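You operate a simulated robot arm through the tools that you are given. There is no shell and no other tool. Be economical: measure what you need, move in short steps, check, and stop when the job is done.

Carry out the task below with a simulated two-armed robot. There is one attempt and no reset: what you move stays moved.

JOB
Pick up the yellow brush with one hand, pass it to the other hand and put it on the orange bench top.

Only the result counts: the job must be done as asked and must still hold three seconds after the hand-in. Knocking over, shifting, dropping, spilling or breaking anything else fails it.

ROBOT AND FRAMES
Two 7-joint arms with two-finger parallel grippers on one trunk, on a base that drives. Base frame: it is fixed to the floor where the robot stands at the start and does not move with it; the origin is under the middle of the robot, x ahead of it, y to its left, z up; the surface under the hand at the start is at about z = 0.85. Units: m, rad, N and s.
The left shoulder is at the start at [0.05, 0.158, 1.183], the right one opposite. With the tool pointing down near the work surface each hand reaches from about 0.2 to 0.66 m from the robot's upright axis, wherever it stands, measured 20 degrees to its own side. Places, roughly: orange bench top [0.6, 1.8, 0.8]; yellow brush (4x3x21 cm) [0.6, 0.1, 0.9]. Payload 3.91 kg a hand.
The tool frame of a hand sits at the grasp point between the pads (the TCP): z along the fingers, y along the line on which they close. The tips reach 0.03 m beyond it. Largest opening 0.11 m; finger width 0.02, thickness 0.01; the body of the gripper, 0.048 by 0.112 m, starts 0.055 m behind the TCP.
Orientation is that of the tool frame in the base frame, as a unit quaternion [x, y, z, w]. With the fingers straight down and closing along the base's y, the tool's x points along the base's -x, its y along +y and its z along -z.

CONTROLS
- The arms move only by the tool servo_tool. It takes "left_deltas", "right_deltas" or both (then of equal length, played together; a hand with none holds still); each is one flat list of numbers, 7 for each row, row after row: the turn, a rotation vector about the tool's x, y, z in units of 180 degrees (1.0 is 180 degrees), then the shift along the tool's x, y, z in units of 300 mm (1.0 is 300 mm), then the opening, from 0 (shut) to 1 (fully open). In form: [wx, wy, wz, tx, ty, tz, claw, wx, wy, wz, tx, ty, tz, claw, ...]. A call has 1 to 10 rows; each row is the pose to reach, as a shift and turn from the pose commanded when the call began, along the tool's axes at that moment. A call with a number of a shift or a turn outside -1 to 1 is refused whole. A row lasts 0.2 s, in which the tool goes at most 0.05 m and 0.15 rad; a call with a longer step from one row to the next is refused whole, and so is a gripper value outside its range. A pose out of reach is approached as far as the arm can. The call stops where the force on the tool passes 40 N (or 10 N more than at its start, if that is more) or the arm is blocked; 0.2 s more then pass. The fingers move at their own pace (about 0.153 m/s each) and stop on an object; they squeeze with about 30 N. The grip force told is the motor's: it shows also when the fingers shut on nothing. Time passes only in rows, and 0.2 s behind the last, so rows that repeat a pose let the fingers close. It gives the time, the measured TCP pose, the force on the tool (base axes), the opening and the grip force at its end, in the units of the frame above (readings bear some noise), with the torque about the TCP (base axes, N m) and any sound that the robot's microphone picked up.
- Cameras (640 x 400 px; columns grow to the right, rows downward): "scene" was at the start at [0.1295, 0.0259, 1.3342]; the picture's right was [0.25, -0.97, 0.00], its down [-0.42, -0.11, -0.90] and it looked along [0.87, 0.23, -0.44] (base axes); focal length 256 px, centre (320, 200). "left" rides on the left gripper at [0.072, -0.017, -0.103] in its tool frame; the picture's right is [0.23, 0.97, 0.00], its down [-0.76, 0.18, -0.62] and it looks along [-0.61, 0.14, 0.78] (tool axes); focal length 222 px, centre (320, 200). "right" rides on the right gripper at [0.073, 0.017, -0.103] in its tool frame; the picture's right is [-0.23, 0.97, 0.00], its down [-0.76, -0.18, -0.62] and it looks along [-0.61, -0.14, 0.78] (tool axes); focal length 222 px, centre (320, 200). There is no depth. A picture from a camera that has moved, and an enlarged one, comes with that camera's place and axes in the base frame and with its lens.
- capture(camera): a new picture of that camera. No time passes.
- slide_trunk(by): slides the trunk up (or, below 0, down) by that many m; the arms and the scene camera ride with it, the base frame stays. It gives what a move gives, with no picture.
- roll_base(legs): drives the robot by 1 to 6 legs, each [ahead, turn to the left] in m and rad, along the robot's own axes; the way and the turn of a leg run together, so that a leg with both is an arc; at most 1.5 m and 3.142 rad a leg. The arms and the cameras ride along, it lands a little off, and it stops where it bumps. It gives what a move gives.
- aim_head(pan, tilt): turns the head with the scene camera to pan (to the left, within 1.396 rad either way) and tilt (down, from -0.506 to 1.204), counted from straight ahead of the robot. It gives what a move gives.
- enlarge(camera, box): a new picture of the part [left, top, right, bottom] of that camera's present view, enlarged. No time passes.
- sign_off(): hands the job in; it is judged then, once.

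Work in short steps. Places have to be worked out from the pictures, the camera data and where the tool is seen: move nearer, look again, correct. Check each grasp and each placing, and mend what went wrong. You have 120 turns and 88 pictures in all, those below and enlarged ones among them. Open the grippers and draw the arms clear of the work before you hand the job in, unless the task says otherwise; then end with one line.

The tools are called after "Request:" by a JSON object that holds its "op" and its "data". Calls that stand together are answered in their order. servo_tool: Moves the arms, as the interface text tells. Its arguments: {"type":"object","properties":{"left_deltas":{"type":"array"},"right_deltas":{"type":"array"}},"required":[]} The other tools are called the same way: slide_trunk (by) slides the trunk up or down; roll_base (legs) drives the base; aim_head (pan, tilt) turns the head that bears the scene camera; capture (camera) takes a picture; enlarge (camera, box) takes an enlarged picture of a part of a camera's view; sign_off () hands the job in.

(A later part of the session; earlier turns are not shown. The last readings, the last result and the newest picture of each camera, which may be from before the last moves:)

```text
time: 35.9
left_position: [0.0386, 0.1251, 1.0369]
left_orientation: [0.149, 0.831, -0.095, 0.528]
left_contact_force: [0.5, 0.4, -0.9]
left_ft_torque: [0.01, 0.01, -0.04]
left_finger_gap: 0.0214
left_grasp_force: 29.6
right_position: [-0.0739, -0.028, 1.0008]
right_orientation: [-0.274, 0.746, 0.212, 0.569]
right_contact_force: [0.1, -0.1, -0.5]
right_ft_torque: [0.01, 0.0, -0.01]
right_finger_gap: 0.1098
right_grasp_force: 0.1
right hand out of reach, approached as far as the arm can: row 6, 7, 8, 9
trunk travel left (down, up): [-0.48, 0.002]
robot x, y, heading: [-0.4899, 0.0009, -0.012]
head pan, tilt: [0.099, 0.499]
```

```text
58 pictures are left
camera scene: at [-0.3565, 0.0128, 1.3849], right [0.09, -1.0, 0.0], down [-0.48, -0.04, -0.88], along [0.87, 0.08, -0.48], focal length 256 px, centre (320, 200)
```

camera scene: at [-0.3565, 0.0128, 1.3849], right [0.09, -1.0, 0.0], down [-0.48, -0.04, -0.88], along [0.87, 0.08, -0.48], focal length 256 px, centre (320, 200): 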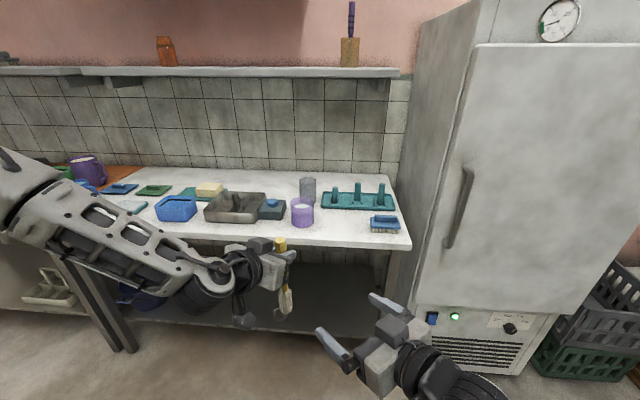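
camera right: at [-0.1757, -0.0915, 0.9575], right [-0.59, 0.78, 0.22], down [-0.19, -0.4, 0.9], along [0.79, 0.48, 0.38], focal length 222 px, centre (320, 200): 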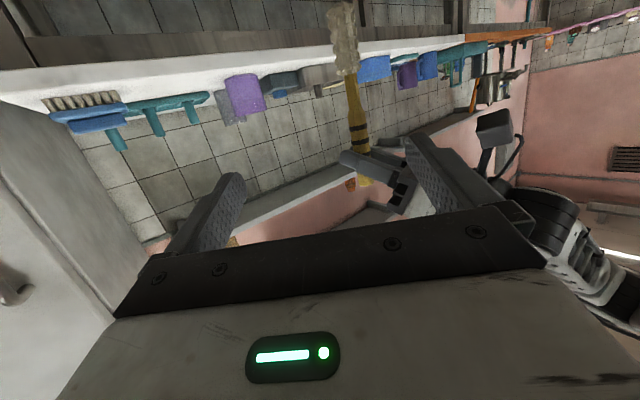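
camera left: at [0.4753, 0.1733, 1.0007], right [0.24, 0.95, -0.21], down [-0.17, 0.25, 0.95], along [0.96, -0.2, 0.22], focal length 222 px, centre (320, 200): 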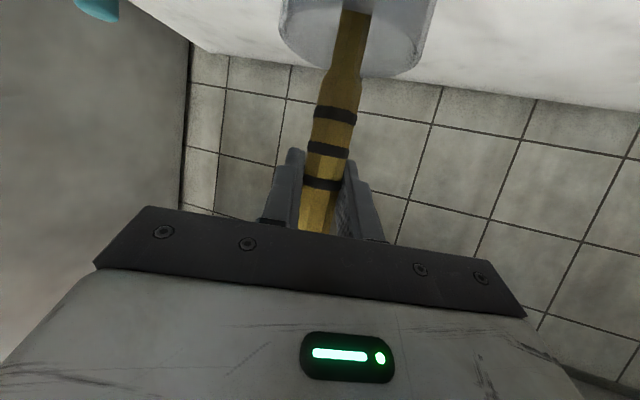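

Orientation is right, and the right camera confirms the bristle/neck boundary near (0.038, 0.124, 0.93). The hand is about 4.5 cm off to the side, so I correct that while advancing 10 cm.

Request:
{"op": "servo_tool", "data": {"right_deltas": [0, 0, 0, 0, 0.06, 0.11, 1, 0, 0, 0, 0, 0.12, 0.22, 1, 0, 0, 0, 0, 0.15, 0.333, 1, 0, 0, 0, 0, 0.15, 0.333, 1]}}

Request:
{"op": "capture", "data": {"camera": "right"}}

Request:
{"op": "enlarge", "data": {"camera": "scene", "box": [200, 210, 440, 370]}}

```text
time: 36.9
left_position: [0.0384, 0.1244, 1.0383]
left_orientation: [0.15, 0.831, -0.095, 0.528]
left_contact_force: [0.6, 0.6, -0.1]
left_ft_torque: [0.0, 0.0, 0.02]
left_finger_gap: 0.021
left_grasp_force: 30.4
right_position: [-0.0089, 0.0086, 0.9527]
right_orientation: [-0.274, 0.745, 0.214, 0.569]
right_contact_force: [0.0, -0.7, -0.3]
right_ft_torque: [0.01, 0.03, 0.01]
right_finger_gap: 0.1099
right_grasp_force: 0.0
right hand out of reach, approached as far as the arm can: row 1, 2, 3, 4
trunk travel left (down, up): [-0.48, 0.002]
robot x, y, heading: [-0.4899, -0.0003, -0.016]
head pan, tilt: [0.099, 0.499]
```

```text
57 pictures are left
camera right: at [-0.1115, -0.0547, 0.9093], right [-0.59, 0.78, 0.23], down [-0.18, -0.4, 0.9], along [0.79, 0.49, 0.38], focal length 222 px, centre (320, 200)
```

right: 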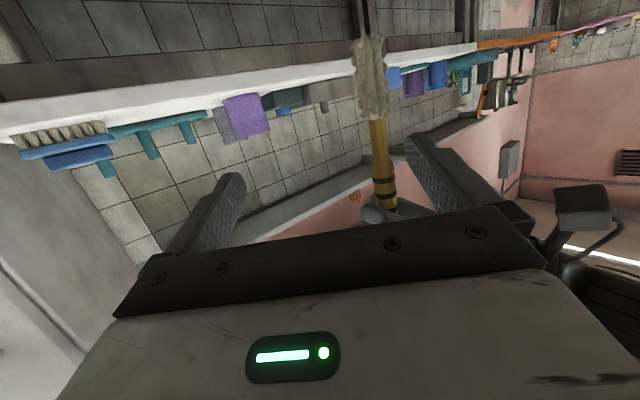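

```text
2.50 times, centred on (320, 290) of scene
camera zoom: at [-0.3566, 0.0113, 1.3849], right [0.09, -1.0, 0.0], down [-0.48, -0.04, -0.88], along [0.87, 0.08, -0.48], focal length 639 px, centre (320, -25)
```

zoom: 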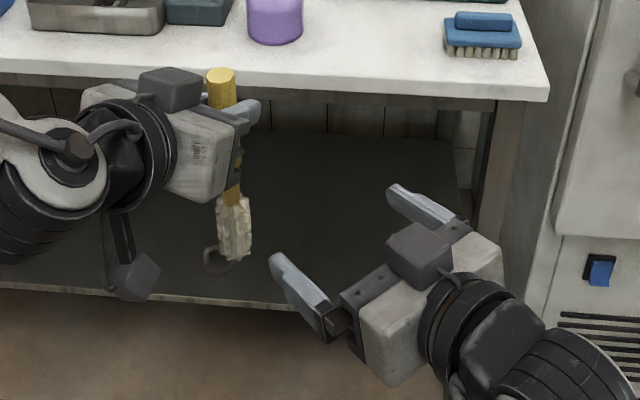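

Both arms are limited when reaching inward with these headings. Pointing the hands further inward keeps the wrists on their own sides, so I back the right hand off and yaw the left hand 30° more while bringing the brush toward the midline.

Request:
{"op": "servo_tool", "data": {"left_deltas": [0, 0, 0, 0, 0, 0, 0, 0, 0, 0, 0, 0, 0, 0, 0, 0, 0, 0, 0, 0, 0, 0.038, 0, 0.0176, -0.011, -0.082, 0, 0, 0.0755, 0, 0.0352, -0.022, -0.164, 0, 0, 0.113, 0, 0.0529, -0.034, -0.245, 0, 0, 0.151, 0, 0.0705, -0.045, -0.327, 0, 0, 0.151, 0, 0.0705, -0.045, -0.327, 0, 0], "right_deltas": [0, 0, 0, 0, -0.04, -0.11, 1, 0, 0, 0, 0, -0.08, -0.22, 1, 0, 0, 0, 0, -0.167, -0.333, 1, 0, 0, 0, 0, -0.167, -0.333, 1, 0, 0, 0, 0, -0.167, -0.333, 1, 0, 0, 0, 0, -0.167, -0.333, 1, 0, 0, 0, 0, -0.167, -0.333, 1, 0, 0, 0, 0, -0.167, -0.333, 1]}}

Request:
{"op": "capture", "data": {"camera": "scene"}}

```text
time: 38.7
left_position: [0.0049, 0.0391, 1.0571]
left_orientation: [0.359, 0.763, -0.229, 0.486]
left_contact_force: [0.5, -0.3, -0.2]
left_ft_torque: [0.0, -0.01, -0.03]
left_finger_gap: 0.0212
left_grasp_force: 29.7
left hand out of reach, approached as far as the arm can: row 7, 8
right_position: [-0.0516, -0.0897, 0.9801]
right_orientation: [-0.272, 0.746, 0.209, 0.571]
right_contact_force: [-0.9, 0.5, -0.7]
right_ft_torque: [0.03, 0.02, 0.01]
right_finger_gap: 0.1101
right_grasp_force: 0.2
trunk travel left (down, up): [-0.48, 0.002]
robot x, y, heading: [-0.4878, 0.0024, -0.009]
head pan, tilt: [0.099, 0.499]
```

```text
55 pictures are left
camera scene: at [-0.3568, 0.0113, 1.385], right [0.09, -1.0, 0.0], down [-0.48, -0.04, -0.88], along [0.87, 0.08, -0.48], focal length 256 px, centre (320, 200)
```

scene: 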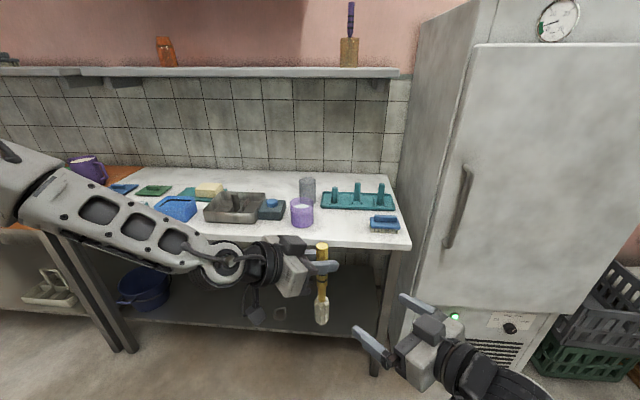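

The brush is now near the midline with its neck at about (0.005, 0.039, 0.972). I yaw the right hand 20° more inward and align it on the approach line.

Request:
{"op": "servo_tool", "data": {"right_deltas": [-0.0357, 0, -0.0097, -0.031, 0.018, -0.006, 1, -0.0713, 0, -0.0193, -0.061, 0.037, -0.011, 1, -0.107, 0, -0.029, -0.092, 0.055, -0.017, 1, -0.107, 0, -0.029, -0.092, 0.055, -0.017, 1]}}

Request:
{"op": "capture", "data": {"camera": "right"}}

```text
time: 39.7
left_position: [0.0051, 0.0401, 1.057]
left_orientation: [0.359, 0.763, -0.229, 0.487]
left_contact_force: [-0.2, -0.4, -0.6]
left_ft_torque: [0.0, 0.01, -0.01]
left_finger_gap: 0.021
left_grasp_force: 30.1
right_position: [-0.0618, -0.0773, 1.0069]
right_orientation: [-0.398, 0.688, 0.305, 0.526]
right_contact_force: [0.5, 0.3, 0.1]
right_ft_torque: [0.02, 0.0, -0.01]
right_finger_gap: 0.1098
right_grasp_force: 0.1
trunk travel left (down, up): [-0.48, 0.002]
robot x, y, heading: [-0.4858, 0.0038, -0.017]
head pan, tilt: [0.099, 0.499]
```

```text
54 pictures are left
camera right: at [-0.1358, -0.1706, 0.9621], right [-0.81, 0.54, 0.22], down [-0.05, -0.44, 0.9], along [0.58, 0.72, 0.38], focal length 222 px, centre (320, 200)
```

right: 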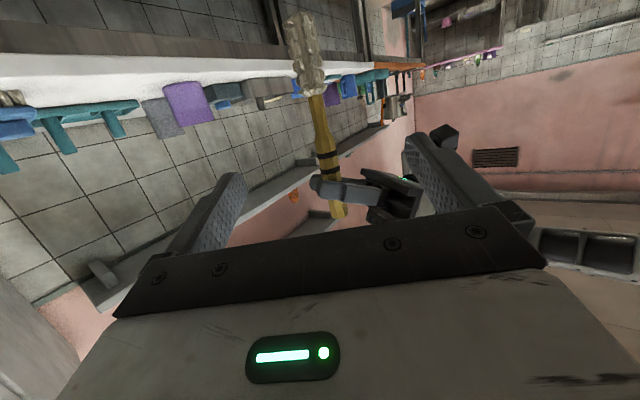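

Alignment is within a couple of millimetres, with 14 cm to go. I advance 9 cm and check.

Request:
{"op": "servo_tool", "data": {"right_deltas": [0, 0, 0, 0, 0, 0.15, 1, 0, 0, 0, 0, 0, 0.3, 1, 0, 0, 0, 0, 0, 0.3, 1]}}

Request:
{"op": "capture", "data": {"camera": "right"}}

Request:
{"op": "capture", "data": {"camera": "left"}}

```text
time: 40.5
left_position: [0.0041, 0.0395, 1.0569]
left_orientation: [0.359, 0.763, -0.229, 0.487]
left_contact_force: [-0.3, 0.6, -0.5]
left_ft_torque: [0.03, 0.03, -0.01]
left_finger_gap: 0.0211
left_grasp_force: 30.2
right_position: [-0.0184, -0.0027, 0.984]
right_orientation: [-0.397, 0.688, 0.304, 0.526]
right_contact_force: [0.0, -0.2, -0.7]
right_ft_torque: [0.02, -0.02, -0.02]
right_finger_gap: 0.1098
right_grasp_force: 0.1
trunk travel left (down, up): [-0.48, 0.002]
robot x, y, heading: [-0.4886, 0.0002, -0.014]
head pan, tilt: [0.099, 0.499]
```

```text
53 pictures are left
camera right: at [-0.0925, -0.0967, 0.9398], right [-0.81, 0.54, 0.22], down [-0.05, -0.44, 0.9], along [0.58, 0.72, 0.38], focal length 222 px, centre (320, 200)
```

right: 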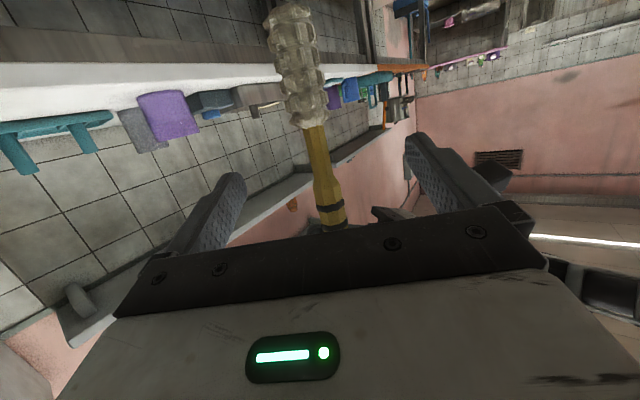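

```text
52 pictures are left
camera left: at [-0.0877, 0.1249, 1.0346], right [0.69, 0.7, -0.21], down [-0.02, 0.3, 0.95], along [0.72, -0.65, 0.22], focal length 222 px, centre (320, 200)
```

left: 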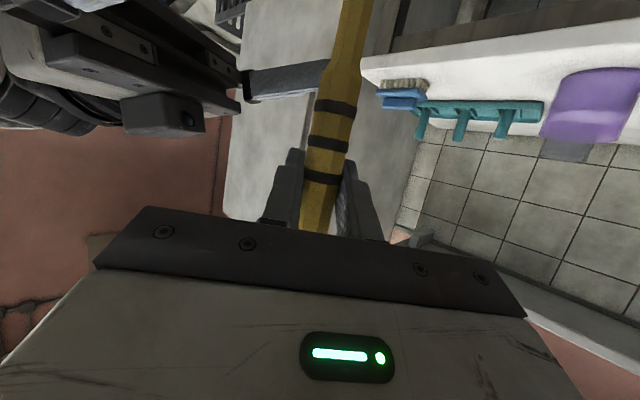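

The brush remains centred and nothing is touching. I advance the last 4.8 cm and close the right hand.

Request:
{"op": "servo_tool", "data": {"right_deltas": [0, 0, 0, 0, 0, 0.08, 1, 0, 0, 0, 0, 0, 0.16, 1, 0, 0, 0, 0, 0, 0.16, 1]}}

Request:
{"op": "capture", "data": {"camera": "right"}}

```text
time: 41.3
left_position: [0.0041, 0.0391, 1.0565]
left_orientation: [0.358, 0.764, -0.228, 0.486]
left_contact_force: [0.1, -0.9, -0.5]
left_ft_torque: [0.02, 0.05, -0.01]
left_finger_gap: 0.0211
left_grasp_force: 30.2
right_position: [0.0028, 0.0388, 0.9708]
right_orientation: [-0.397, 0.688, 0.304, 0.526]
right_contact_force: [0.1, 0.6, -0.4]
right_ft_torque: [-0.01, 0.01, 0.01]
right_finger_gap: 0.1101
right_grasp_force: 0.0
trunk travel left (down, up): [-0.48, 0.002]
robot x, y, heading: [-0.4903, 0.001, -0.011]
head pan, tilt: [0.099, 0.499]
```

```text
51 pictures are left
camera right: at [-0.0714, -0.055, 0.9276], right [-0.81, 0.54, 0.22], down [-0.05, -0.44, 0.9], along [0.58, 0.72, 0.38], focal length 222 px, centre (320, 200)
```

right: 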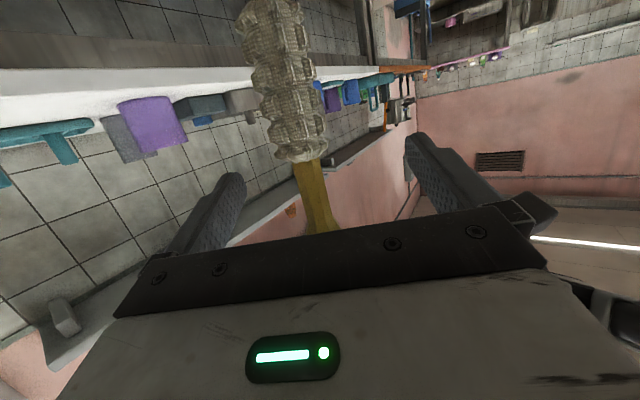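

The neck is right between the right-hand pads. I close the right hand.

Request:
{"op": "servo_tool", "data": {"right_deltas": [0, 0, 0, 0, 0, 0, 0.4, 0, 0, 0, 0, 0, 0, 0, 0, 0, 0, 0, 0, 0, 0, 0, 0, 0, 0, 0, 0, 0]}}

Request:
{"op": "capture", "data": {"camera": "right"}}

```text
time: 42.3
left_position: [0.0023, 0.0398, 1.0559]
left_orientation: [0.359, 0.764, -0.229, 0.485]
left_contact_force: [-14.1, 7.7, 3.6]
left_ft_torque: [0.47, 0.61, 0.0]
left_finger_gap: 0.021
left_grasp_force: 30.2
right_position: [0.0039, 0.0368, 0.9715]
right_orientation: [-0.396, 0.689, 0.303, 0.526]
right_contact_force: [15.1, -7.3, -4.1]
right_ft_torque: [0.16, 0.67, -0.05]
right_finger_gap: 0.0143
right_grasp_force: 30.2
trunk travel left (down, up): [-0.48, 0.002]
robot x, y, heading: [-0.4886, 0.001, -0.013]
head pan, tilt: [0.099, 0.499]
```

```text
50 pictures are left
camera right: at [-0.0704, -0.0568, 0.927], right [-0.81, 0.54, 0.22], down [-0.05, -0.44, 0.9], along [0.58, 0.72, 0.38], focal length 222 px, centre (320, 200)
```

right: 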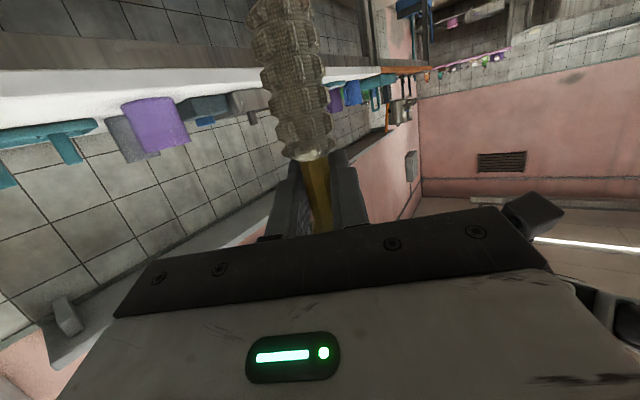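

Both hands hold the brush (right gap 14 mm, 30 N). I open the left hand and draw it straight back along its axis.

Request:
{"op": "servo_tool", "data": {"left_deltas": [0, 0, 0, 0, 0, 0, 0.5, 0, 0, 0, 0, 0, 0, 1, 0, 0, 0, 0, 0, 0, 1, 0, 0, 0, 0, 0, -0.13, 1, 0, 0, 0, 0, 0, -0.26, 1, 0, 0, 0, 0, 0, -0.4, 1, 0, 0, 0, 0, 0, -0.4, 1]}}

Request:
{"op": "capture", "data": {"camera": "scene"}}

```text
time: 43.9
left_position: [-0.0647, 0.1239, 1.109]
left_orientation: [0.359, 0.763, -0.229, 0.486]
left_contact_force: [-0.4, 0.6, 0.6]
left_ft_torque: [0.01, 0.0, 0.0]
left_finger_gap: 0.1099
left_grasp_force: 0.1
right_position: [0.0043, 0.039, 0.9706]
right_orientation: [-0.397, 0.688, 0.304, 0.526]
right_contact_force: [0.6, 0.0, -1.4]
right_ft_torque: [0.0, 0.0, 0.0]
right_finger_gap: 0.0138
right_grasp_force: 30.1
trunk travel left (down, up): [-0.48, 0.002]
robot x, y, heading: [-0.4876, 0.0032, -0.013]
head pan, tilt: [0.099, 0.499]
```

```text
49 pictures are left
camera scene: at [-0.3563, 0.0109, 1.3849], right [0.09, -1.0, 0.0], down [-0.48, -0.04, -0.88], along [0.87, 0.08, -0.48], focal length 256 px, centre (320, 200)
```

scene: 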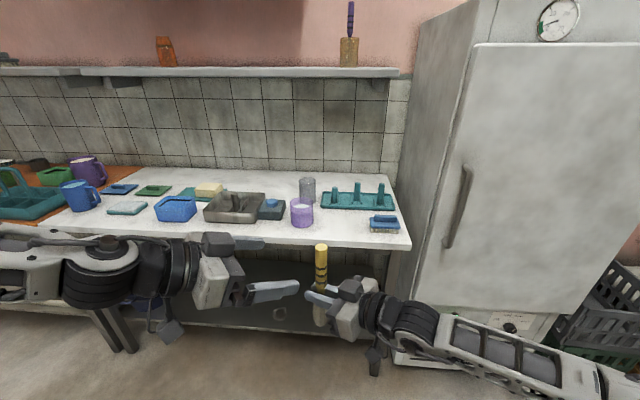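

The brush is now in the right hand alone, held firmly. I move the arms apart, then look toward the orange bench.

Request:
{"op": "servo_tool", "data": {"left_deltas": [0, 0, 0, 0.033, 0.064, -0.07, 1, 0, 0, 0, 0.065, 0.128, -0.139, 1, 0, 0, 0, 0.098, 0.192, -0.208, 1, 0, 0, 0, 0.13, 0.257, -0.278, 1, 0, 0, 0, 0.13, 0.257, -0.278, 1], "right_deltas": [0, 0, 0, -0.012, -0.014, -0.114, 0, 0, 0, 0, -0.025, -0.028, -0.228, 0, 0, 0, 0, -0.038, -0.042, -0.342, 0, 0, 0, 0, -0.05, -0.056, -0.457, 0, 0, 0, 0, -0.05, -0.056, -0.457, 0]}}

Request:
{"op": "aim_head", "data": {"pan": 0.9, "tilt": 0.35}}

Request:
{"op": "capture", "data": {"camera": "scene"}}

```text
time: 45.1
left_position: [-0.0644, 0.2427, 1.1092]
left_orientation: [0.359, 0.763, -0.228, 0.487]
left_contact_force: [0.3, 0.6, -0.3]
left_ft_torque: [-0.02, -0.03, -0.02]
left_finger_gap: 0.1101
left_grasp_force: 0.0
right_position: [-0.0467, -0.0799, 1.0193]
right_orientation: [-0.396, 0.688, 0.304, 0.527]
right_contact_force: [0.6, -0.4, -1.4]
right_ft_torque: [0.01, -0.01, -0.02]
right_finger_gap: 0.0139
right_grasp_force: 29.9
trunk travel left (down, up): [-0.48, 0.002]
robot x, y, heading: [-0.4878, -0.0027, -0.01]
head pan, tilt: [0.099, 0.499]
```

```text
time: 46.3
left_position: [-0.0646, 0.2424, 1.1092]
left_orientation: [0.359, 0.764, -0.227, 0.486]
left_contact_force: [0.0, -0.6, -0.4]
left_ft_torque: [0.01, 0.02, 0.03]
left_finger_gap: 0.1102
left_grasp_force: 0.1
right_position: [-0.047, -0.0798, 1.0197]
right_orientation: [-0.398, 0.687, 0.305, 0.526]
right_contact_force: [-0.5, 0.3, -1.0]
right_ft_torque: [0.05, -0.03, 0.01]
right_finger_gap: 0.0139
right_grasp_force: 30.0
trunk travel left (down, up): [-0.48, 0.002]
robot x, y, heading: [-0.4902, -0.0013, -0.015]
head pan, tilt: [0.901, 0.351]
```

```text
48 pictures are left
camera scene: at [-0.3886, 0.0755, 1.3986], right [0.78, -0.63, 0.0], down [-0.22, -0.27, -0.94], along [0.59, 0.73, -0.34], focal length 256 px, centre (320, 200)
```

scene: 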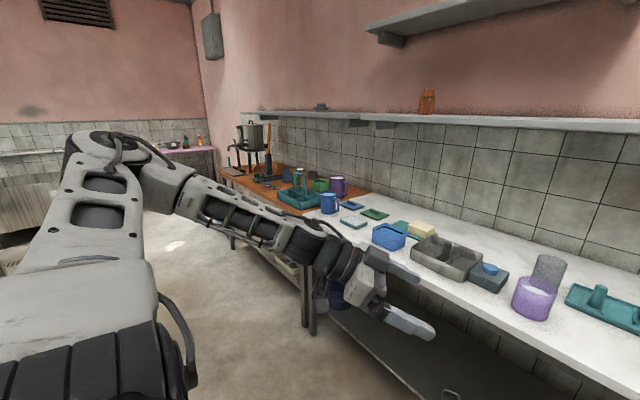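

The orange bench lies to the left past the white one, and the floor between is clear. I turn left, drive 1.5 m along the bench, and look.

Request:
{"op": "roll_base", "data": {"legs": [[0, 1.583], [1.4, 0]]}}

Request:
{"op": "aim_head", "data": {"pan": -1.0, "tilt": 0.5}}

Request:
{"op": "capture", "data": {"camera": "scene"}}

```text
time: 57.0
left_position: [-0.7272, 1.8063, 1.1106]
left_orientation: [-0.287, 0.793, 0.184, 0.505]
left_contact_force: [0.8, 0.2, 0.0]
left_ft_torque: [-0.01, -0.02, 0.01]
left_finger_gap: 0.11
left_grasp_force: 0.1
right_position: [-0.4042, 1.825, 1.0194]
right_orientation: [0.767, -0.204, -0.588, -0.156]
right_contact_force: [-0.5, 0.2, -0.7]
right_ft_torque: [0.0, -0.01, 0.01]
right_finger_gap: 0.0142
right_grasp_force: 29.7
trunk travel left (down, up): [-0.48, 0.002]
robot x, y, heading: [-0.4857, 1.3811, 1.562]
head pan, tilt: [0.901, 0.351]
```

```text
time: 58.9
left_position: [-0.7265, 1.8056, 1.1113]
left_orientation: [-0.286, 0.794, 0.183, 0.505]
left_contact_force: [0.2, -0.4, -0.8]
left_ft_torque: [-0.02, -0.02, 0.01]
left_finger_gap: 0.11
left_grasp_force: 0.1
right_position: [-0.404, 1.8238, 1.0182]
right_orientation: [0.767, -0.205, -0.587, -0.157]
right_contact_force: [-0.4, -0.4, -0.1]
right_ft_torque: [0.0, 0.02, -0.03]
right_finger_gap: 0.014
right_grasp_force: 29.6
trunk travel left (down, up): [-0.48, 0.002]
robot x, y, heading: [-0.4852, 1.3876, 1.555]
head pan, tilt: [-1.0, 0.499]
```

```text
47 pictures are left
camera scene: at [-0.4063, 1.4742, 1.385], right [0.53, -0.85, 0.0], down [-0.41, -0.25, -0.88], along [0.74, 0.47, -0.48], focal length 256 px, centre (320, 200)
```

scene: 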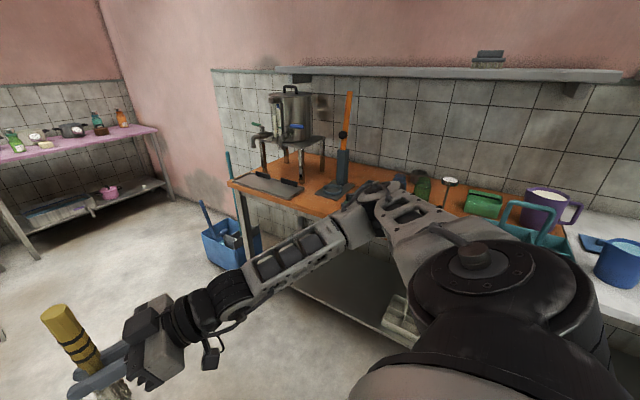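

The orange bench runs roughly y 1.1–2.5 with its front edge near x 0.38. I drive on 0.4 m and turn right to face it, staying well back.

Request:
{"op": "roll_base", "data": {"legs": [[0.4, 0], [0, -1.56]]}}

Request:
{"op": "aim_head", "data": {"pan": 0.0, "tilt": 0.5}}

Request:
{"op": "capture", "data": {"camera": "scene"}}

```text
time: 65.2
left_position: [-0.0548, 2.0193, 1.1107]
left_orientation: [0.365, 0.76, -0.233, 0.485]
left_contact_force: [-0.5, -0.6, 0.7]
left_ft_torque: [-0.01, 0.0, 0.01]
left_finger_gap: 0.1099
left_grasp_force: 0.1
right_position: [-0.0394, 1.6952, 1.0192]
right_orientation: [-0.392, 0.69, 0.301, 0.529]
right_contact_force: [0.4, 0.5, -0.7]
right_ft_torque: [0.0, 0.0, -0.03]
right_finger_gap: 0.0137
right_grasp_force: 29.9
trunk travel left (down, up): [-0.48, 0.002]
robot x, y, heading: [-0.4795, 1.7834, -0.026]
head pan, tilt: [-1.0, 0.499]
```

```text
time: 66.5
left_position: [-0.0532, 2.0189, 1.1092]
left_orientation: [0.365, 0.76, -0.232, 0.484]
left_contact_force: [0.4, -0.2, 0.3]
left_ft_torque: [-0.02, 0.03, -0.01]
left_finger_gap: 0.1099
left_grasp_force: 0.0
right_position: [-0.0395, 1.6961, 1.0195]
right_orientation: [-0.391, 0.69, 0.3, 0.529]
right_contact_force: [-0.1, 0.4, -0.7]
right_ft_torque: [-0.01, 0.03, 0.0]
right_finger_gap: 0.0139
right_grasp_force: 30.2
trunk travel left (down, up): [-0.48, 0.002]
robot x, y, heading: [-0.4775, 1.7842, -0.026]
head pan, tilt: [0.0, 0.499]
```

```text
46 pictures are left
camera scene: at [-0.3481, 1.7825, 1.385], right [-0.03, -1.0, 0.0], down [-0.48, 0.01, -0.88], along [0.88, -0.02, -0.48], focal length 256 px, centre (320, 200)
```

scene: 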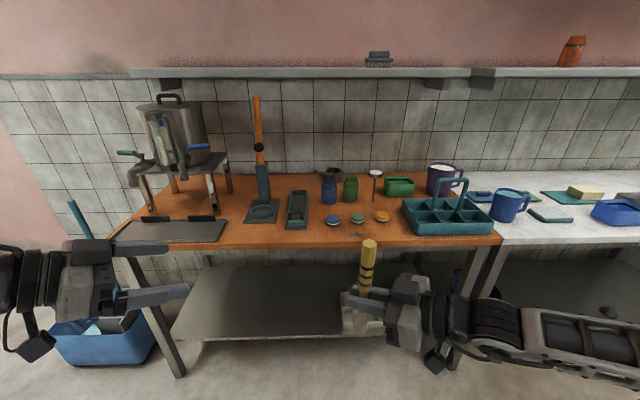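

The bench is fairly crowded. I enlarge it to find a free strip for the brush.

Request:
{"op": "enlarge", "data": {"camera": "scene", "box": [110, 150, 510, 260]}}

Request:
{"op": "enlarge", "data": {"camera": "scene", "box": [230, 160, 410, 260]}}

```text
1.60 times, centred on (310, 205) of scene
camera zoom: at [-0.3481, 1.7825, 1.385], right [-0.03, -1.0, 0.0], down [-0.48, 0.01, -0.88], along [0.88, -0.02, -0.48], focal length 409 px, centre (336, 192)
```

zoom: 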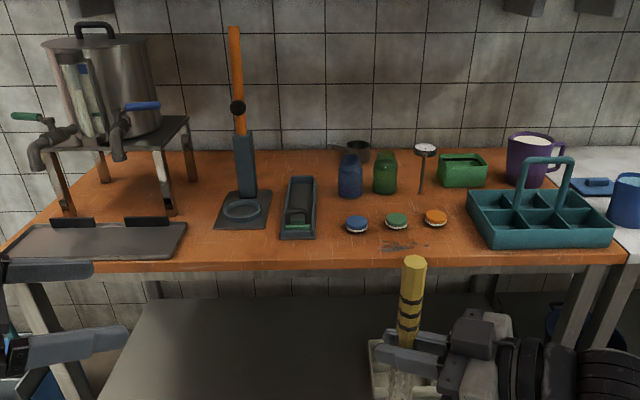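

```text
3.56 times, centred on (320, 210) of scene
camera zoom: at [-0.3481, 1.7825, 1.385], right [-0.03, -1.0, 0.0], down [-0.48, 0.01, -0.88], along [0.88, -0.02, -0.48], focal length 909 px, centre (320, 164)
```

zoom: 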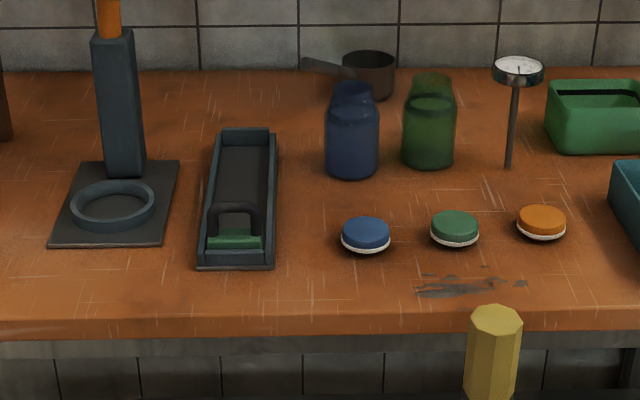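

The front strip of the bench (x ≈ 0.34–0.44, y ≈ 1.43–1.80, in front of the lids) is free, so the brush should lie along y there. Here in free space I pitch the right hand down, so the brush becomes horizontal.

Request:
{"op": "servo_tool", "data": {"right_deltas": [0, 0.0463, 0, -0.009, -0.017, -0.025, 0, 0, 0.0926, 0, -0.017, -0.033, -0.05, 0, 0, 0.1389, 0, -0.026, -0.05, -0.074, 0, 0, 0.1852, 0, -0.035, -0.067, -0.099, 0, 0, 0.2315, 0, -0.043, -0.083, -0.124, 0, 0, 0.2778, 0, -0.052, -0.1, -0.149, 0, 0, 0.3241, 0, -0.061, -0.117, -0.173, 0, 0, 0.3704, 0, -0.07, -0.133, -0.198, 0, 0, 0.4167, 0, -0.078, -0.15, -0.223, 0, 0, 0.4167, 0, -0.078, -0.15, -0.223, 0]}}

Request:
{"op": "capture", "data": {"camera": "scene"}}

```text
time: 68.7
left_position: [-0.0556, 2.0205, 1.109]
left_orientation: [0.364, 0.76, -0.233, 0.485]
left_contact_force: [0.5, 1.0, -0.7]
left_ft_torque: [-0.01, -0.01, -0.02]
left_finger_gap: 0.1099
left_grasp_force: 0.1
right_position: [-0.1062, 1.5796, 1.0811]
right_orientation: [-0.481, 0.876, -0.005, 0.049]
right_contact_force: [0.1, 0.2, 0.1]
right_ft_torque: [0.0, -0.02, 0.0]
right_finger_gap: 0.0137
right_grasp_force: 30.1
right hand out of reach, approached as far as the arm can: row 4, 5, 6, 7, 8, 9, 10
trunk travel left (down, up): [-0.48, 0.002]
robot x, y, heading: [-0.4782, 1.7842, -0.025]
head pan, tilt: [0.0, 0.499]
```

```text
43 pictures are left
camera scene: at [-0.3485, 1.7845, 1.3851], right [-0.03, -1.0, 0.0], down [-0.48, 0.01, -0.88], along [0.88, -0.02, -0.48], focal length 256 px, centre (320, 200)
```

scene: 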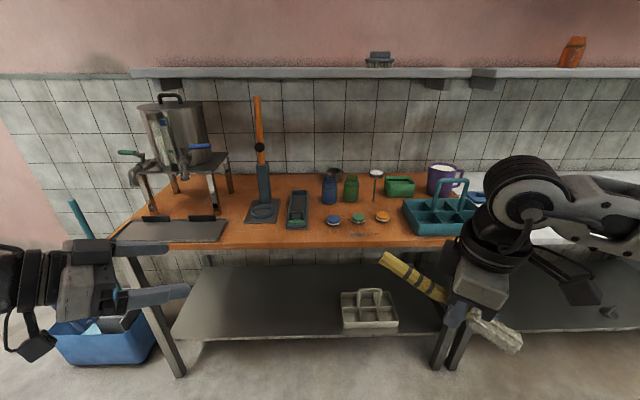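

The hand points down with the brush nearly horizontal, bristles a touch lower. I lower and extend it (still clear of the bench) so that the base can later stay farther from the bench edge.

Request:
{"op": "servo_tool", "data": {"right_deltas": [0, 0, 0, -0.036, -0.095, 0.108, 0, 0, 0, 0, -0.072, -0.189, 0.217, 0, 0, 0, 0, -0.107, -0.284, 0.325, 0, 0, 0, 0, -0.143, -0.378, 0.433, 0, 0, 0, 0, -0.143, -0.378, 0.433, 0]}}

Request:
{"op": "capture", "data": {"camera": "right"}}

```text
time: 69.9
left_position: [-0.0545, 2.0185, 1.1096]
left_orientation: [0.365, 0.761, -0.232, 0.484]
left_contact_force: [-0.2, -0.8, -0.6]
left_ft_torque: [-0.03, 0.0, -0.03]
left_finger_gap: 0.1098
left_grasp_force: 0.0
right_position: [-0.0902, 1.5831, 1.0189]
right_orientation: [-0.48, 0.876, -0.004, 0.05]
right_contact_force: [0.0, 0.2, -0.4]
right_ft_torque: [0.0, 0.0, 0.03]
right_finger_gap: 0.014
right_grasp_force: 30.1
right hand out of reach, approached as far as the arm can: row 1, 2, 3, 4, 5
trunk travel left (down, up): [-0.48, 0.002]
robot x, y, heading: [-0.4788, 1.7829, -0.027]
head pan, tilt: [0.0, 0.499]
```

```text
42 pictures are left
camera right: at [-0.1528, 1.5266, 1.1139], right [-0.7, 0.72, -0.03], down [0.5, 0.52, 0.69], along [0.51, 0.47, -0.72], focal length 222 px, centre (320, 200)
```

right: 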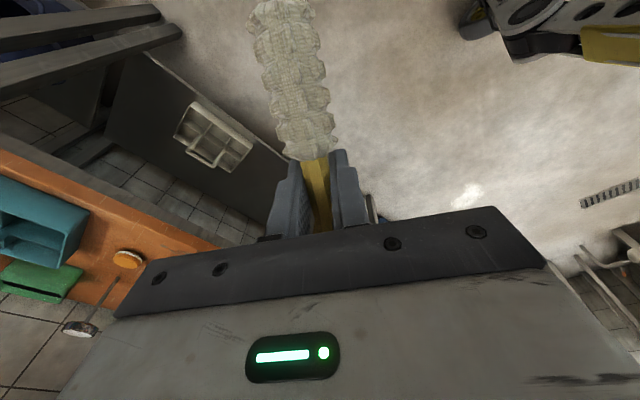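

The reach is limited ahead, but moving outward to the right should be easier and serves as well once the robot is turned left. I try 6 cm ahead, 6 cm right and 6 cm down.

Request:
{"op": "servo_tool", "data": {"right_deltas": [0, 0, 0, 0.028, -0.088, 0.07, 0, 0, 0, 0, 0.057, -0.175, 0.139, 0, 0, 0, 0, 0.085, -0.263, 0.209, 0, 0, 0, 0, 0.085, -0.263, 0.209, 0]}}

Request:
{"op": "aim_head", "data": {"pan": -0.2, "tilt": 0.75}}

Request:
{"op": "capture", "data": {"camera": "scene"}}

```text
time: 70.9
left_position: [-0.0538, 2.0185, 1.1097]
left_orientation: [0.364, 0.761, -0.232, 0.485]
left_contact_force: [-0.6, -0.9, 0.5]
left_ft_torque: [-0.01, 0.01, -0.01]
left_finger_gap: 0.1101
left_grasp_force: 0.1
right_position: [-0.091, 1.5823, 1.0178]
right_orientation: [-0.48, 0.876, -0.003, 0.05]
right_contact_force: [0.0, -0.6, 0.1]
right_ft_torque: [-0.04, 0.0, -0.01]
right_finger_gap: 0.0139
right_grasp_force: 30.3
right hand out of reach, approached as far as the arm can: row 1, 2, 3, 4
trunk travel left (down, up): [-0.48, 0.002]
robot x, y, heading: [-0.4797, 1.7841, -0.025]
head pan, tilt: [0.0, 0.499]
```

```text
time: 71.7
left_position: [-0.0531, 2.0185, 1.1106]
left_orientation: [0.364, 0.76, -0.232, 0.485]
left_contact_force: [-0.1, -0.3, 0.3]
left_ft_torque: [-0.03, 0.0, -0.02]
left_finger_gap: 0.1098
left_grasp_force: 0.0
right_position: [-0.0893, 1.5826, 1.0195]
right_orientation: [-0.48, 0.876, -0.003, 0.049]
right_contact_force: [0.4, -0.5, 0.0]
right_ft_torque: [0.02, -0.01, 0.0]
right_finger_gap: 0.0139
right_grasp_force: 30.1
trunk travel left (down, up): [-0.48, 0.002]
robot x, y, heading: [-0.4778, 1.7838, -0.026]
head pan, tilt: [-0.201, 0.75]
```

```text
41 pictures are left
camera scene: at [-0.3583, 1.7664, 1.3631], right [-0.23, -0.97, 0.0], down [-0.66, 0.15, -0.73], along [0.71, -0.16, -0.68], focal length 256 px, centre (320, 200)
```

scene: 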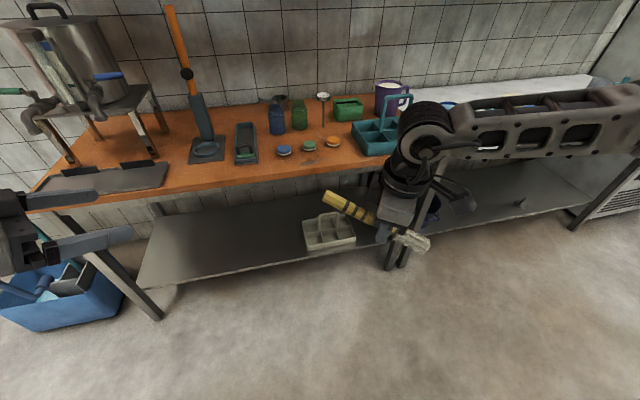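

No further reach with this heading of the hand, so I yaw it 30° back to a more natural heading; I'll compensate by turning the base more.

Request:
{"op": "servo_tool", "data": {"right_deltas": [0.0034, 0.0023, 0.0415, 0, 0, 0, 0, 0.0068, 0.0045, 0.083, 0, 0, 0, 0, 0.0101, 0.0068, 0.1244, 0, 0, 0, 0, 0.0135, 0.009, 0.1658, 0, 0, 0, 0, 0.0135, 0.009, 0.1658, 0, 0, 0, 0]}}

```text
time: 72.9
left_position: [-0.054, 2.0191, 1.1103]
left_orientation: [0.364, 0.761, -0.231, 0.485]
left_contact_force: [-0.5, -0.5, 0.7]
left_ft_torque: [0.01, 0.02, -0.05]
left_finger_gap: 0.1097
left_grasp_force: 0.1
right_position: [-0.0876, 1.5802, 1.0196]
right_orientation: [-0.236, 0.971, -0.016, 0.046]
right_contact_force: [0.4, 0.0, -0.9]
right_ft_torque: [0.0, -0.02, -0.04]
right_finger_gap: 0.0139
right_grasp_force: 29.9
trunk travel left (down, up): [-0.48, 0.002]
robot x, y, heading: [-0.4792, 1.7836, -0.029]
head pan, tilt: [-0.201, 0.75]
```

That worked. Now I extend: 11 cm ahead, 5 cm right, 5 cm down.

Request:
{"op": "servo_tool", "data": {"right_deltas": [0, 0, 0, -0.06, -0.077, 0.051, 0, 0, 0, 0, -0.118, -0.154, 0.102, 0, 0, 0, 0, -0.176, -0.23, 0.153, 0, 0, 0, 0, -0.235, -0.307, 0.204, 0, 0, 0, 0, -0.235, -0.307, 0.204, 0]}}

```text
time: 74.1
left_position: [-0.0546, 2.0191, 1.1095]
left_orientation: [0.364, 0.761, -0.232, 0.485]
left_contact_force: [0.0, -0.6, -0.7]
left_ft_torque: [0.02, -0.01, 0.04]
left_finger_gap: 0.1099
left_grasp_force: 0.0
right_position: [0.0227, 1.5331, 0.9685]
right_orientation: [-0.238, 0.97, -0.017, 0.047]
right_contact_force: [0.1, 0.1, -1.9]
right_ft_torque: [-0.01, 0.02, -0.01]
right_finger_gap: 0.0141
right_grasp_force: 29.7
trunk travel left (down, up): [-0.48, 0.002]
robot x, y, heading: [-0.4788, 1.7814, -0.028]
head pan, tilt: [-0.201, 0.75]
```

The hand now reaches 0.56 m out. Before driving in I check where the right elbow is, because it will pass over the bench objects when the base is turned.

Request:
{"op": "aim_head", "data": {"pan": -0.9, "tilt": 0.4}}

Request:
{"op": "capture", "data": {"camera": "scene"}}

Request:
{"op": "capture", "data": {"camera": "left"}}

```text
time: 75.2
left_position: [-0.0542, 2.0192, 1.1093]
left_orientation: [0.365, 0.76, -0.232, 0.485]
left_contact_force: [0.2, 0.0, 0.6]
left_ft_torque: [-0.02, -0.01, -0.01]
left_finger_gap: 0.1099
left_grasp_force: 0.1
right_position: [0.0234, 1.5331, 0.9695]
right_orientation: [-0.238, 0.97, -0.016, 0.046]
right_contact_force: [-0.1, -0.1, -0.2]
right_ft_torque: [0.0, 0.0, 0.03]
right_finger_gap: 0.0141
right_grasp_force: 30.2
trunk travel left (down, up): [-0.48, 0.002]
robot x, y, heading: [-0.4781, 1.7852, -0.026]
head pan, tilt: [-0.901, 0.4]
```

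```text
40 pictures are left
camera scene: at [-0.3834, 1.7109, 1.3941], right [-0.8, -0.6, 0.0], down [-0.23, 0.31, -0.92], along [0.55, -0.74, -0.39], focal length 256 px, centre (320, 200)
```

scene: 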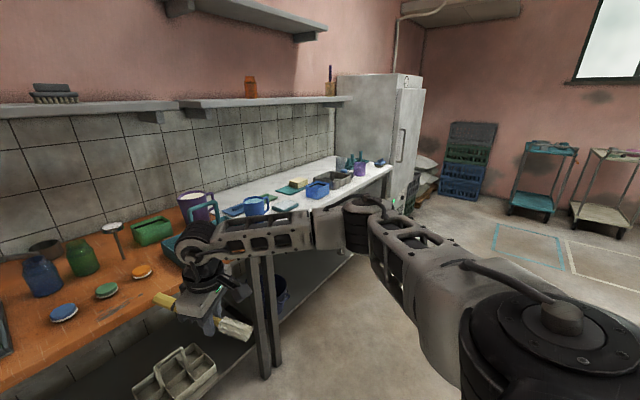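

```text
39 pictures are left
camera left: at [-0.1441, 2.1056, 1.0874], right [0.7, 0.69, -0.21], down [-0.01, 0.3, 0.95], along [0.72, -0.66, 0.22], focal length 222 px, centre (320, 200)
```

left: 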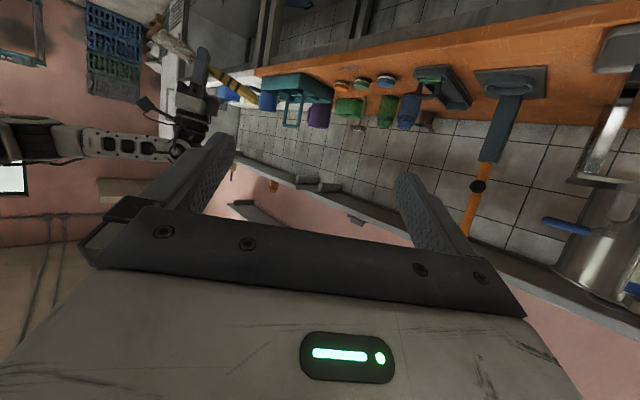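

The elbow stays at about z 1.2 and clears the bench objects. I'll drive to a staging point in front of the white bench, turn to heading ≈1.06, and from there advance obliquely so that the hand enters over the free front strip.

Request:
{"op": "roll_base", "data": {"legs": [[0, -1.414], [0.986, 0], [0, 2.505]]}}

Request:
{"op": "aim_head", "data": {"pan": -0.5, "tilt": 0.5}}

Request:
{"op": "capture", "data": {"camera": "scene"}}

```text
time: 89.6
left_position: [-0.3605, 1.3066, 1.11]
left_orientation: [-0.096, 0.838, 0.061, 0.534]
left_contact_force: [-0.1, 0.5, -0.1]
left_ft_torque: [-0.02, -0.02, 0.02]
left_finger_gap: 0.11
left_grasp_force: 0.0
right_position: [0.1104, 1.162, 0.9689]
right_orientation: [0.717, -0.696, -0.011, -0.048]
right_contact_force: [-0.3, 1.1, -1.3]
right_ft_torque: [-0.03, 0.01, -0.02]
right_finger_gap: 0.0139
right_grasp_force: 29.4
trunk travel left (down, up): [-0.48, 0.002]
robot x, y, heading: [-0.3295, 0.8214, 1.09]
head pan, tilt: [-0.901, 0.4]
```

```text
time: 90.5
left_position: [-0.3606, 1.3066, 1.1098]
left_orientation: [-0.095, 0.838, 0.061, 0.534]
left_contact_force: [0.8, -0.9, 0.4]
left_ft_torque: [-0.01, 0.01, 0.01]
left_finger_gap: 0.1102
left_grasp_force: 0.1
right_position: [0.1087, 1.1629, 0.9691]
right_orientation: [0.716, -0.696, -0.011, -0.049]
right_contact_force: [0.2, -0.4, -0.2]
right_ft_torque: [0.0, -0.04, 0.03]
right_finger_gap: 0.014
right_grasp_force: 30.1
trunk travel left (down, up): [-0.48, 0.002]
robot x, y, heading: [-0.3361, 0.8176, 1.096]
head pan, tilt: [-0.499, 0.499]
```

```text
38 pictures are left
camera scene: at [-0.2401, 0.9088, 1.385], right [0.56, -0.83, 0.0], down [-0.4, -0.27, -0.88], along [0.73, 0.49, -0.48], focal length 256 px, centre (320, 200)
```

scene: 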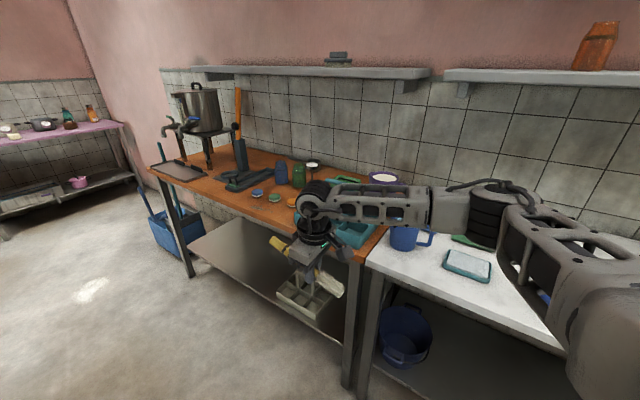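

The bench top works out at z ≈ 0.84–0.85 with its edge at x ≈ 0.34. The brush is parallel to the edge. I drive 0.42 m of the 0.55 m needed and check.

Request:
{"op": "roll_base", "data": {"legs": [[0.42, 0]]}}

Request:
{"op": "capture", "data": {"camera": "scene"}}

Request:
{"op": "capture", "data": {"camera": "right"}}

```text
time: 93.0
left_position: [-0.1733, 1.6807, 1.1089]
left_orientation: [-0.099, 0.838, 0.062, 0.533]
left_contact_force: [0.5, 0.5, -0.3]
left_ft_torque: [-0.01, 0.0, 0.01]
left_finger_gap: 0.1101
left_grasp_force: 0.1
right_position: [0.2992, 1.5401, 0.9691]
right_orientation: [0.719, -0.693, -0.011, -0.048]
right_contact_force: [0.2, 0.9, -1.2]
right_ft_torque: [0.02, 0.01, 0.01]
right_finger_gap: 0.0139
right_grasp_force: 30.0
trunk travel left (down, up): [-0.48, 0.002]
robot x, y, heading: [-0.1466, 1.1938, 1.096]
head pan, tilt: [-0.499, 0.499]
```

```text
37 pictures are left
camera scene: at [-0.0496, 1.283, 1.3849], right [0.57, -0.82, 0.0], down [-0.39, -0.27, -0.88], along [0.72, 0.5, -0.48], focal length 256 px, centre (320, 200)
```

scene: 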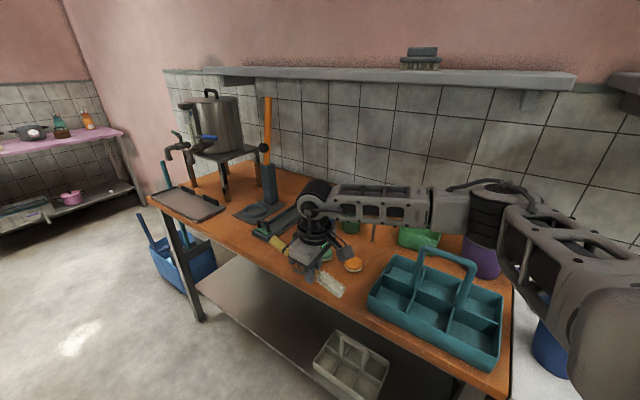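

```text
36 pictures are left
camera right: at [0.2785, 1.4589, 1.0636], right [-0.98, 0.19, -0.03], down [0.12, 0.71, 0.69], along [0.16, 0.68, -0.72], focal length 222 px, centre (320, 200)
```

right: 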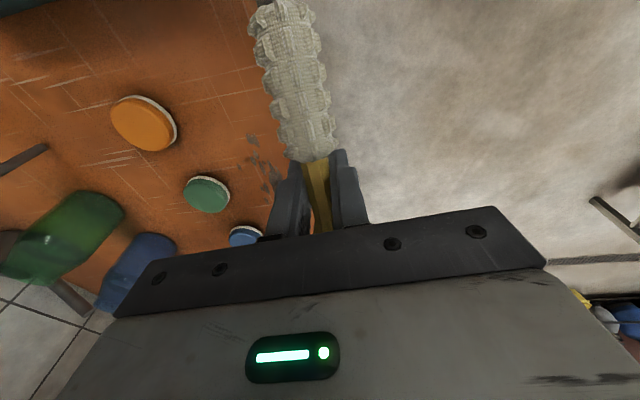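

The lids are at x ≈ 0.43–0.50, so the free strip is x ≈ 0.34–0.425; I aim for the TCP at about (0.38, 1.57). I drive 6 cm more and do the rest with the arm.

Request:
{"op": "roll_base", "data": {"legs": [[0.06, 0]]}}

```text
time: 94.0
left_position: [-0.1453, 1.7333, 1.1109]
left_orientation: [-0.099, 0.838, 0.063, 0.533]
left_contact_force: [0.0, -0.8, 0.6]
left_ft_torque: [-0.02, 0.0, -0.03]
left_finger_gap: 0.1098
left_grasp_force: 0.0
right_position: [0.325, 1.5946, 0.9679]
right_orientation: [0.72, -0.692, -0.01, -0.048]
right_contact_force: [0.3, 0.2, -0.2]
right_ft_torque: [-0.05, -0.02, 0.01]
right_finger_gap: 0.014
right_grasp_force: 30.1
trunk travel left (down, up): [-0.48, 0.002]
robot x, y, heading: [-0.1149, 1.2474, 1.103]
head pan, tilt: [-0.499, 0.499]
```

Now I shift the arm 5.5 cm in +x, 2.5 cm back in y and 4 cm down, then look.

Request:
{"op": "servo_tool", "data": {"right_deltas": [0, 0, 0, 0.05, -0.087, 0.068, 0, 0, 0, 0, 0.1, -0.173, 0.135, 0, 0, 0, 0, 0.1, -0.173, 0.135, 0]}}

Request:
{"op": "capture", "data": {"camera": "right"}}

Request:
{"op": "capture", "data": {"camera": "scene"}}

```text
time: 94.8
left_position: [-0.1476, 1.7324, 1.1102]
left_orientation: [-0.099, 0.837, 0.064, 0.535]
left_contact_force: [-0.6, 0.1, -0.8]
left_ft_torque: [-0.01, 0.04, 0.05]
left_finger_gap: 0.1102
left_grasp_force: 0.1
right_position: [0.3701, 1.5748, 0.9299]
right_orientation: [0.725, -0.687, -0.013, -0.047]
right_contact_force: [-0.1, 0.0, -0.8]
right_ft_torque: [0.0, 0.02, 0.0]
right_finger_gap: 0.0137
right_grasp_force: 30.4
right hand out of reach, approached as far as the arm can: row 2
trunk travel left (down, up): [-0.48, 0.002]
robot x, y, heading: [-0.115, 1.247, 1.099]
head pan, tilt: [-0.499, 0.499]
```

```text
35 pictures are left
camera right: at [0.3527, 1.4927, 1.0255], right [-0.98, 0.18, -0.03], down [0.11, 0.71, 0.69], along [0.14, 0.68, -0.72], focal length 222 px, centre (320, 200)
```

right: 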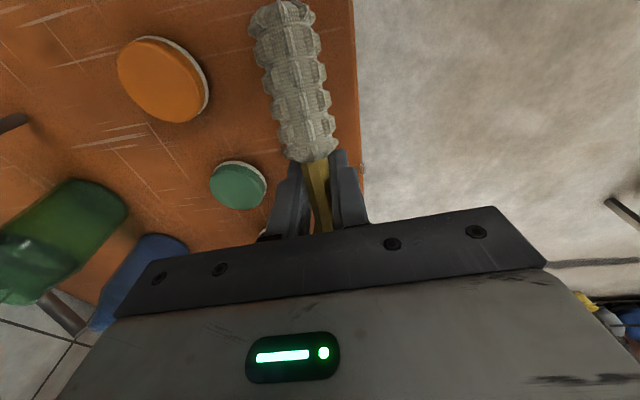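

```text
34 pictures are left
camera scene: at [-0.022, 1.3364, 1.3849], right [0.57, -0.82, 0.0], down [-0.39, -0.27, -0.88], along [0.72, 0.5, -0.48], focal length 256 px, centre (320, 200)
```

scene: 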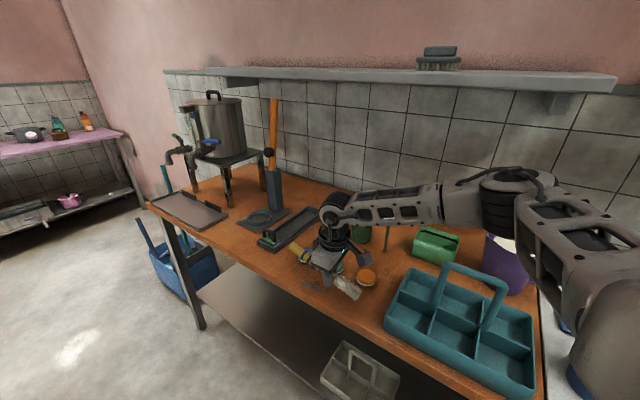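

The bench edge is at x ≈ 0.339 and the lids' fronts are at 0.435–0.45, so the brush at 0.37 is over the strip but a bit near the edge. I turn the base slightly right (adds ~1 cm in x), then lower 3 cm with the trunk.

Request:
{"op": "roll_base", "data": {"legs": [[0, -0.03]]}}

Request:
{"op": "slide_trunk", "data": {"by": -0.03}}

Request:
{"op": "capture", "data": {"camera": "right"}}

Request:
{"op": "enlarge", "data": {"camera": "scene", "box": [240, 200, 440, 325]}}

```text
time: 95.6
left_position: [-0.1313, 1.7333, 1.1098]
left_orientation: [-0.086, 0.839, 0.055, 0.534]
left_contact_force: [0.5, 0.2, 0.2]
left_ft_torque: [-0.02, 0.02, -0.01]
left_finger_gap: 0.1097
left_grasp_force: 0.1
right_position: [0.3794, 1.5598, 0.9302]
right_orientation: [0.715, -0.698, -0.013, -0.047]
right_contact_force: [-0.5, 0.0, -0.9]
right_ft_torque: [0.0, -0.01, 0.01]
right_finger_gap: 0.0142
right_grasp_force: 29.4
trunk travel left (down, up): [-0.48, 0.002]
robot x, y, heading: [-0.1198, 1.2494, 1.07]
head pan, tilt: [-0.499, 0.499]
```

```text
time: 96.3
left_position: [-0.1319, 1.7334, 1.079]
left_orientation: [-0.085, 0.839, 0.055, 0.535]
left_contact_force: [0.0, -0.7, 0.8]
left_ft_torque: [0.02, 0.0, -0.01]
left_finger_gap: 0.1098
left_grasp_force: 0.0
right_position: [0.3795, 1.5607, 0.8994]
right_orientation: [0.715, -0.698, -0.013, -0.046]
right_contact_force: [0.6, 0.0, -0.7]
right_ft_torque: [0.0, 0.0, -0.02]
right_finger_gap: 0.0142
right_grasp_force: 30.2
trunk travel left (down, up): [-0.45, 0.032]
robot x, y, heading: [-0.1178, 1.2427, 1.07]
head pan, tilt: [-0.499, 0.499]
```

```text
33 pictures are left
camera right: at [0.3592, 1.4788, 0.996], right [-0.98, 0.21, -0.03], down [0.13, 0.71, 0.69], along [0.16, 0.67, -0.72], focal length 222 px, centre (320, 200)
```

right: 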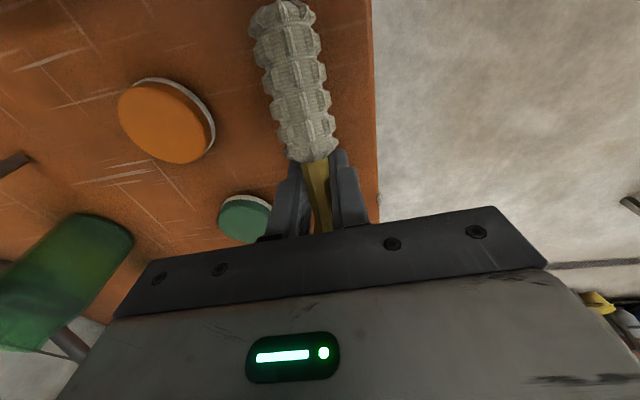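

```text
3.20 times, centred on (340, 262) of scene
camera zoom: at [-0.02, 1.3336, 1.355], right [0.54, -0.84, 0.0], down [-0.4, -0.26, -0.88], along [0.74, 0.48, -0.48], focal length 818 px, centre (256, 0)
```

zoom: 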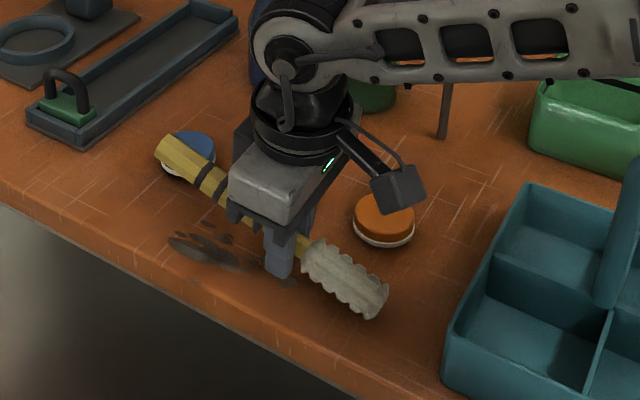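

The brush is fully above the strip, clear of the lids. I lower 1.7 cm with the arm in small steps and watch the force.

Request:
{"op": "servo_tool", "data": {"right_deltas": [0, 0, 0, 0, 0, 0.02, 0, 0, 0, 0, 0, 0, 0.04, 0, 0, 0, 0, 0, 0, 0.057, 0, 0, 0, 0, 0, 0, 0.057, 0]}}

Request:
{"op": "enlarge", "data": {"camera": "scene", "box": [280, 240, 400, 315]}}

```text
time: 97.3
left_position: [-0.1327, 1.7338, 1.0807]
left_orientation: [-0.086, 0.838, 0.055, 0.535]
left_contact_force: [-0.7, 0.2, 0.2]
left_ft_torque: [0.03, -0.01, -0.02]
left_finger_gap: 0.1099
left_grasp_force: 0.2
right_position: [0.3811, 1.5626, 0.8859]
right_orientation: [0.714, -0.699, -0.014, -0.049]
right_contact_force: [0.6, 4.5, 13.1]
right_ft_torque: [-0.8, -0.04, 0.02]
right_finger_gap: 0.0138
right_grasp_force: 30.2
trunk travel left (down, up): [-0.45, 0.032]
robot x, y, heading: [-0.1158, 1.2467, 1.069]
head pan, tilt: [-0.499, 0.499]
```

```text
5.33 times, centred on (340, 278) of scene
camera zoom: at [-0.0211, 1.3338, 1.3552], right [0.54, -0.84, 0.0], down [-0.4, -0.26, -0.88], along [0.74, 0.48, -0.48], focal length 1364 px, centre (213, -213)
```

zoom: 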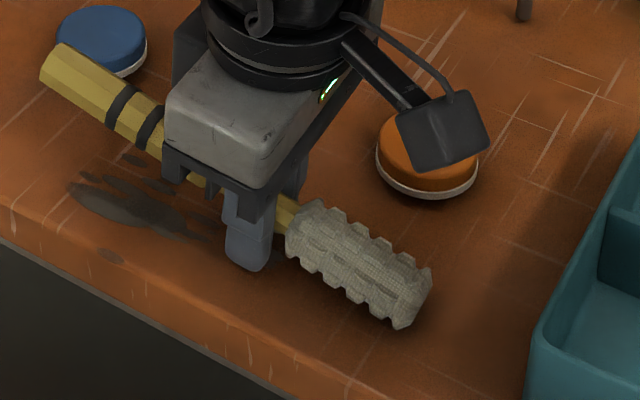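

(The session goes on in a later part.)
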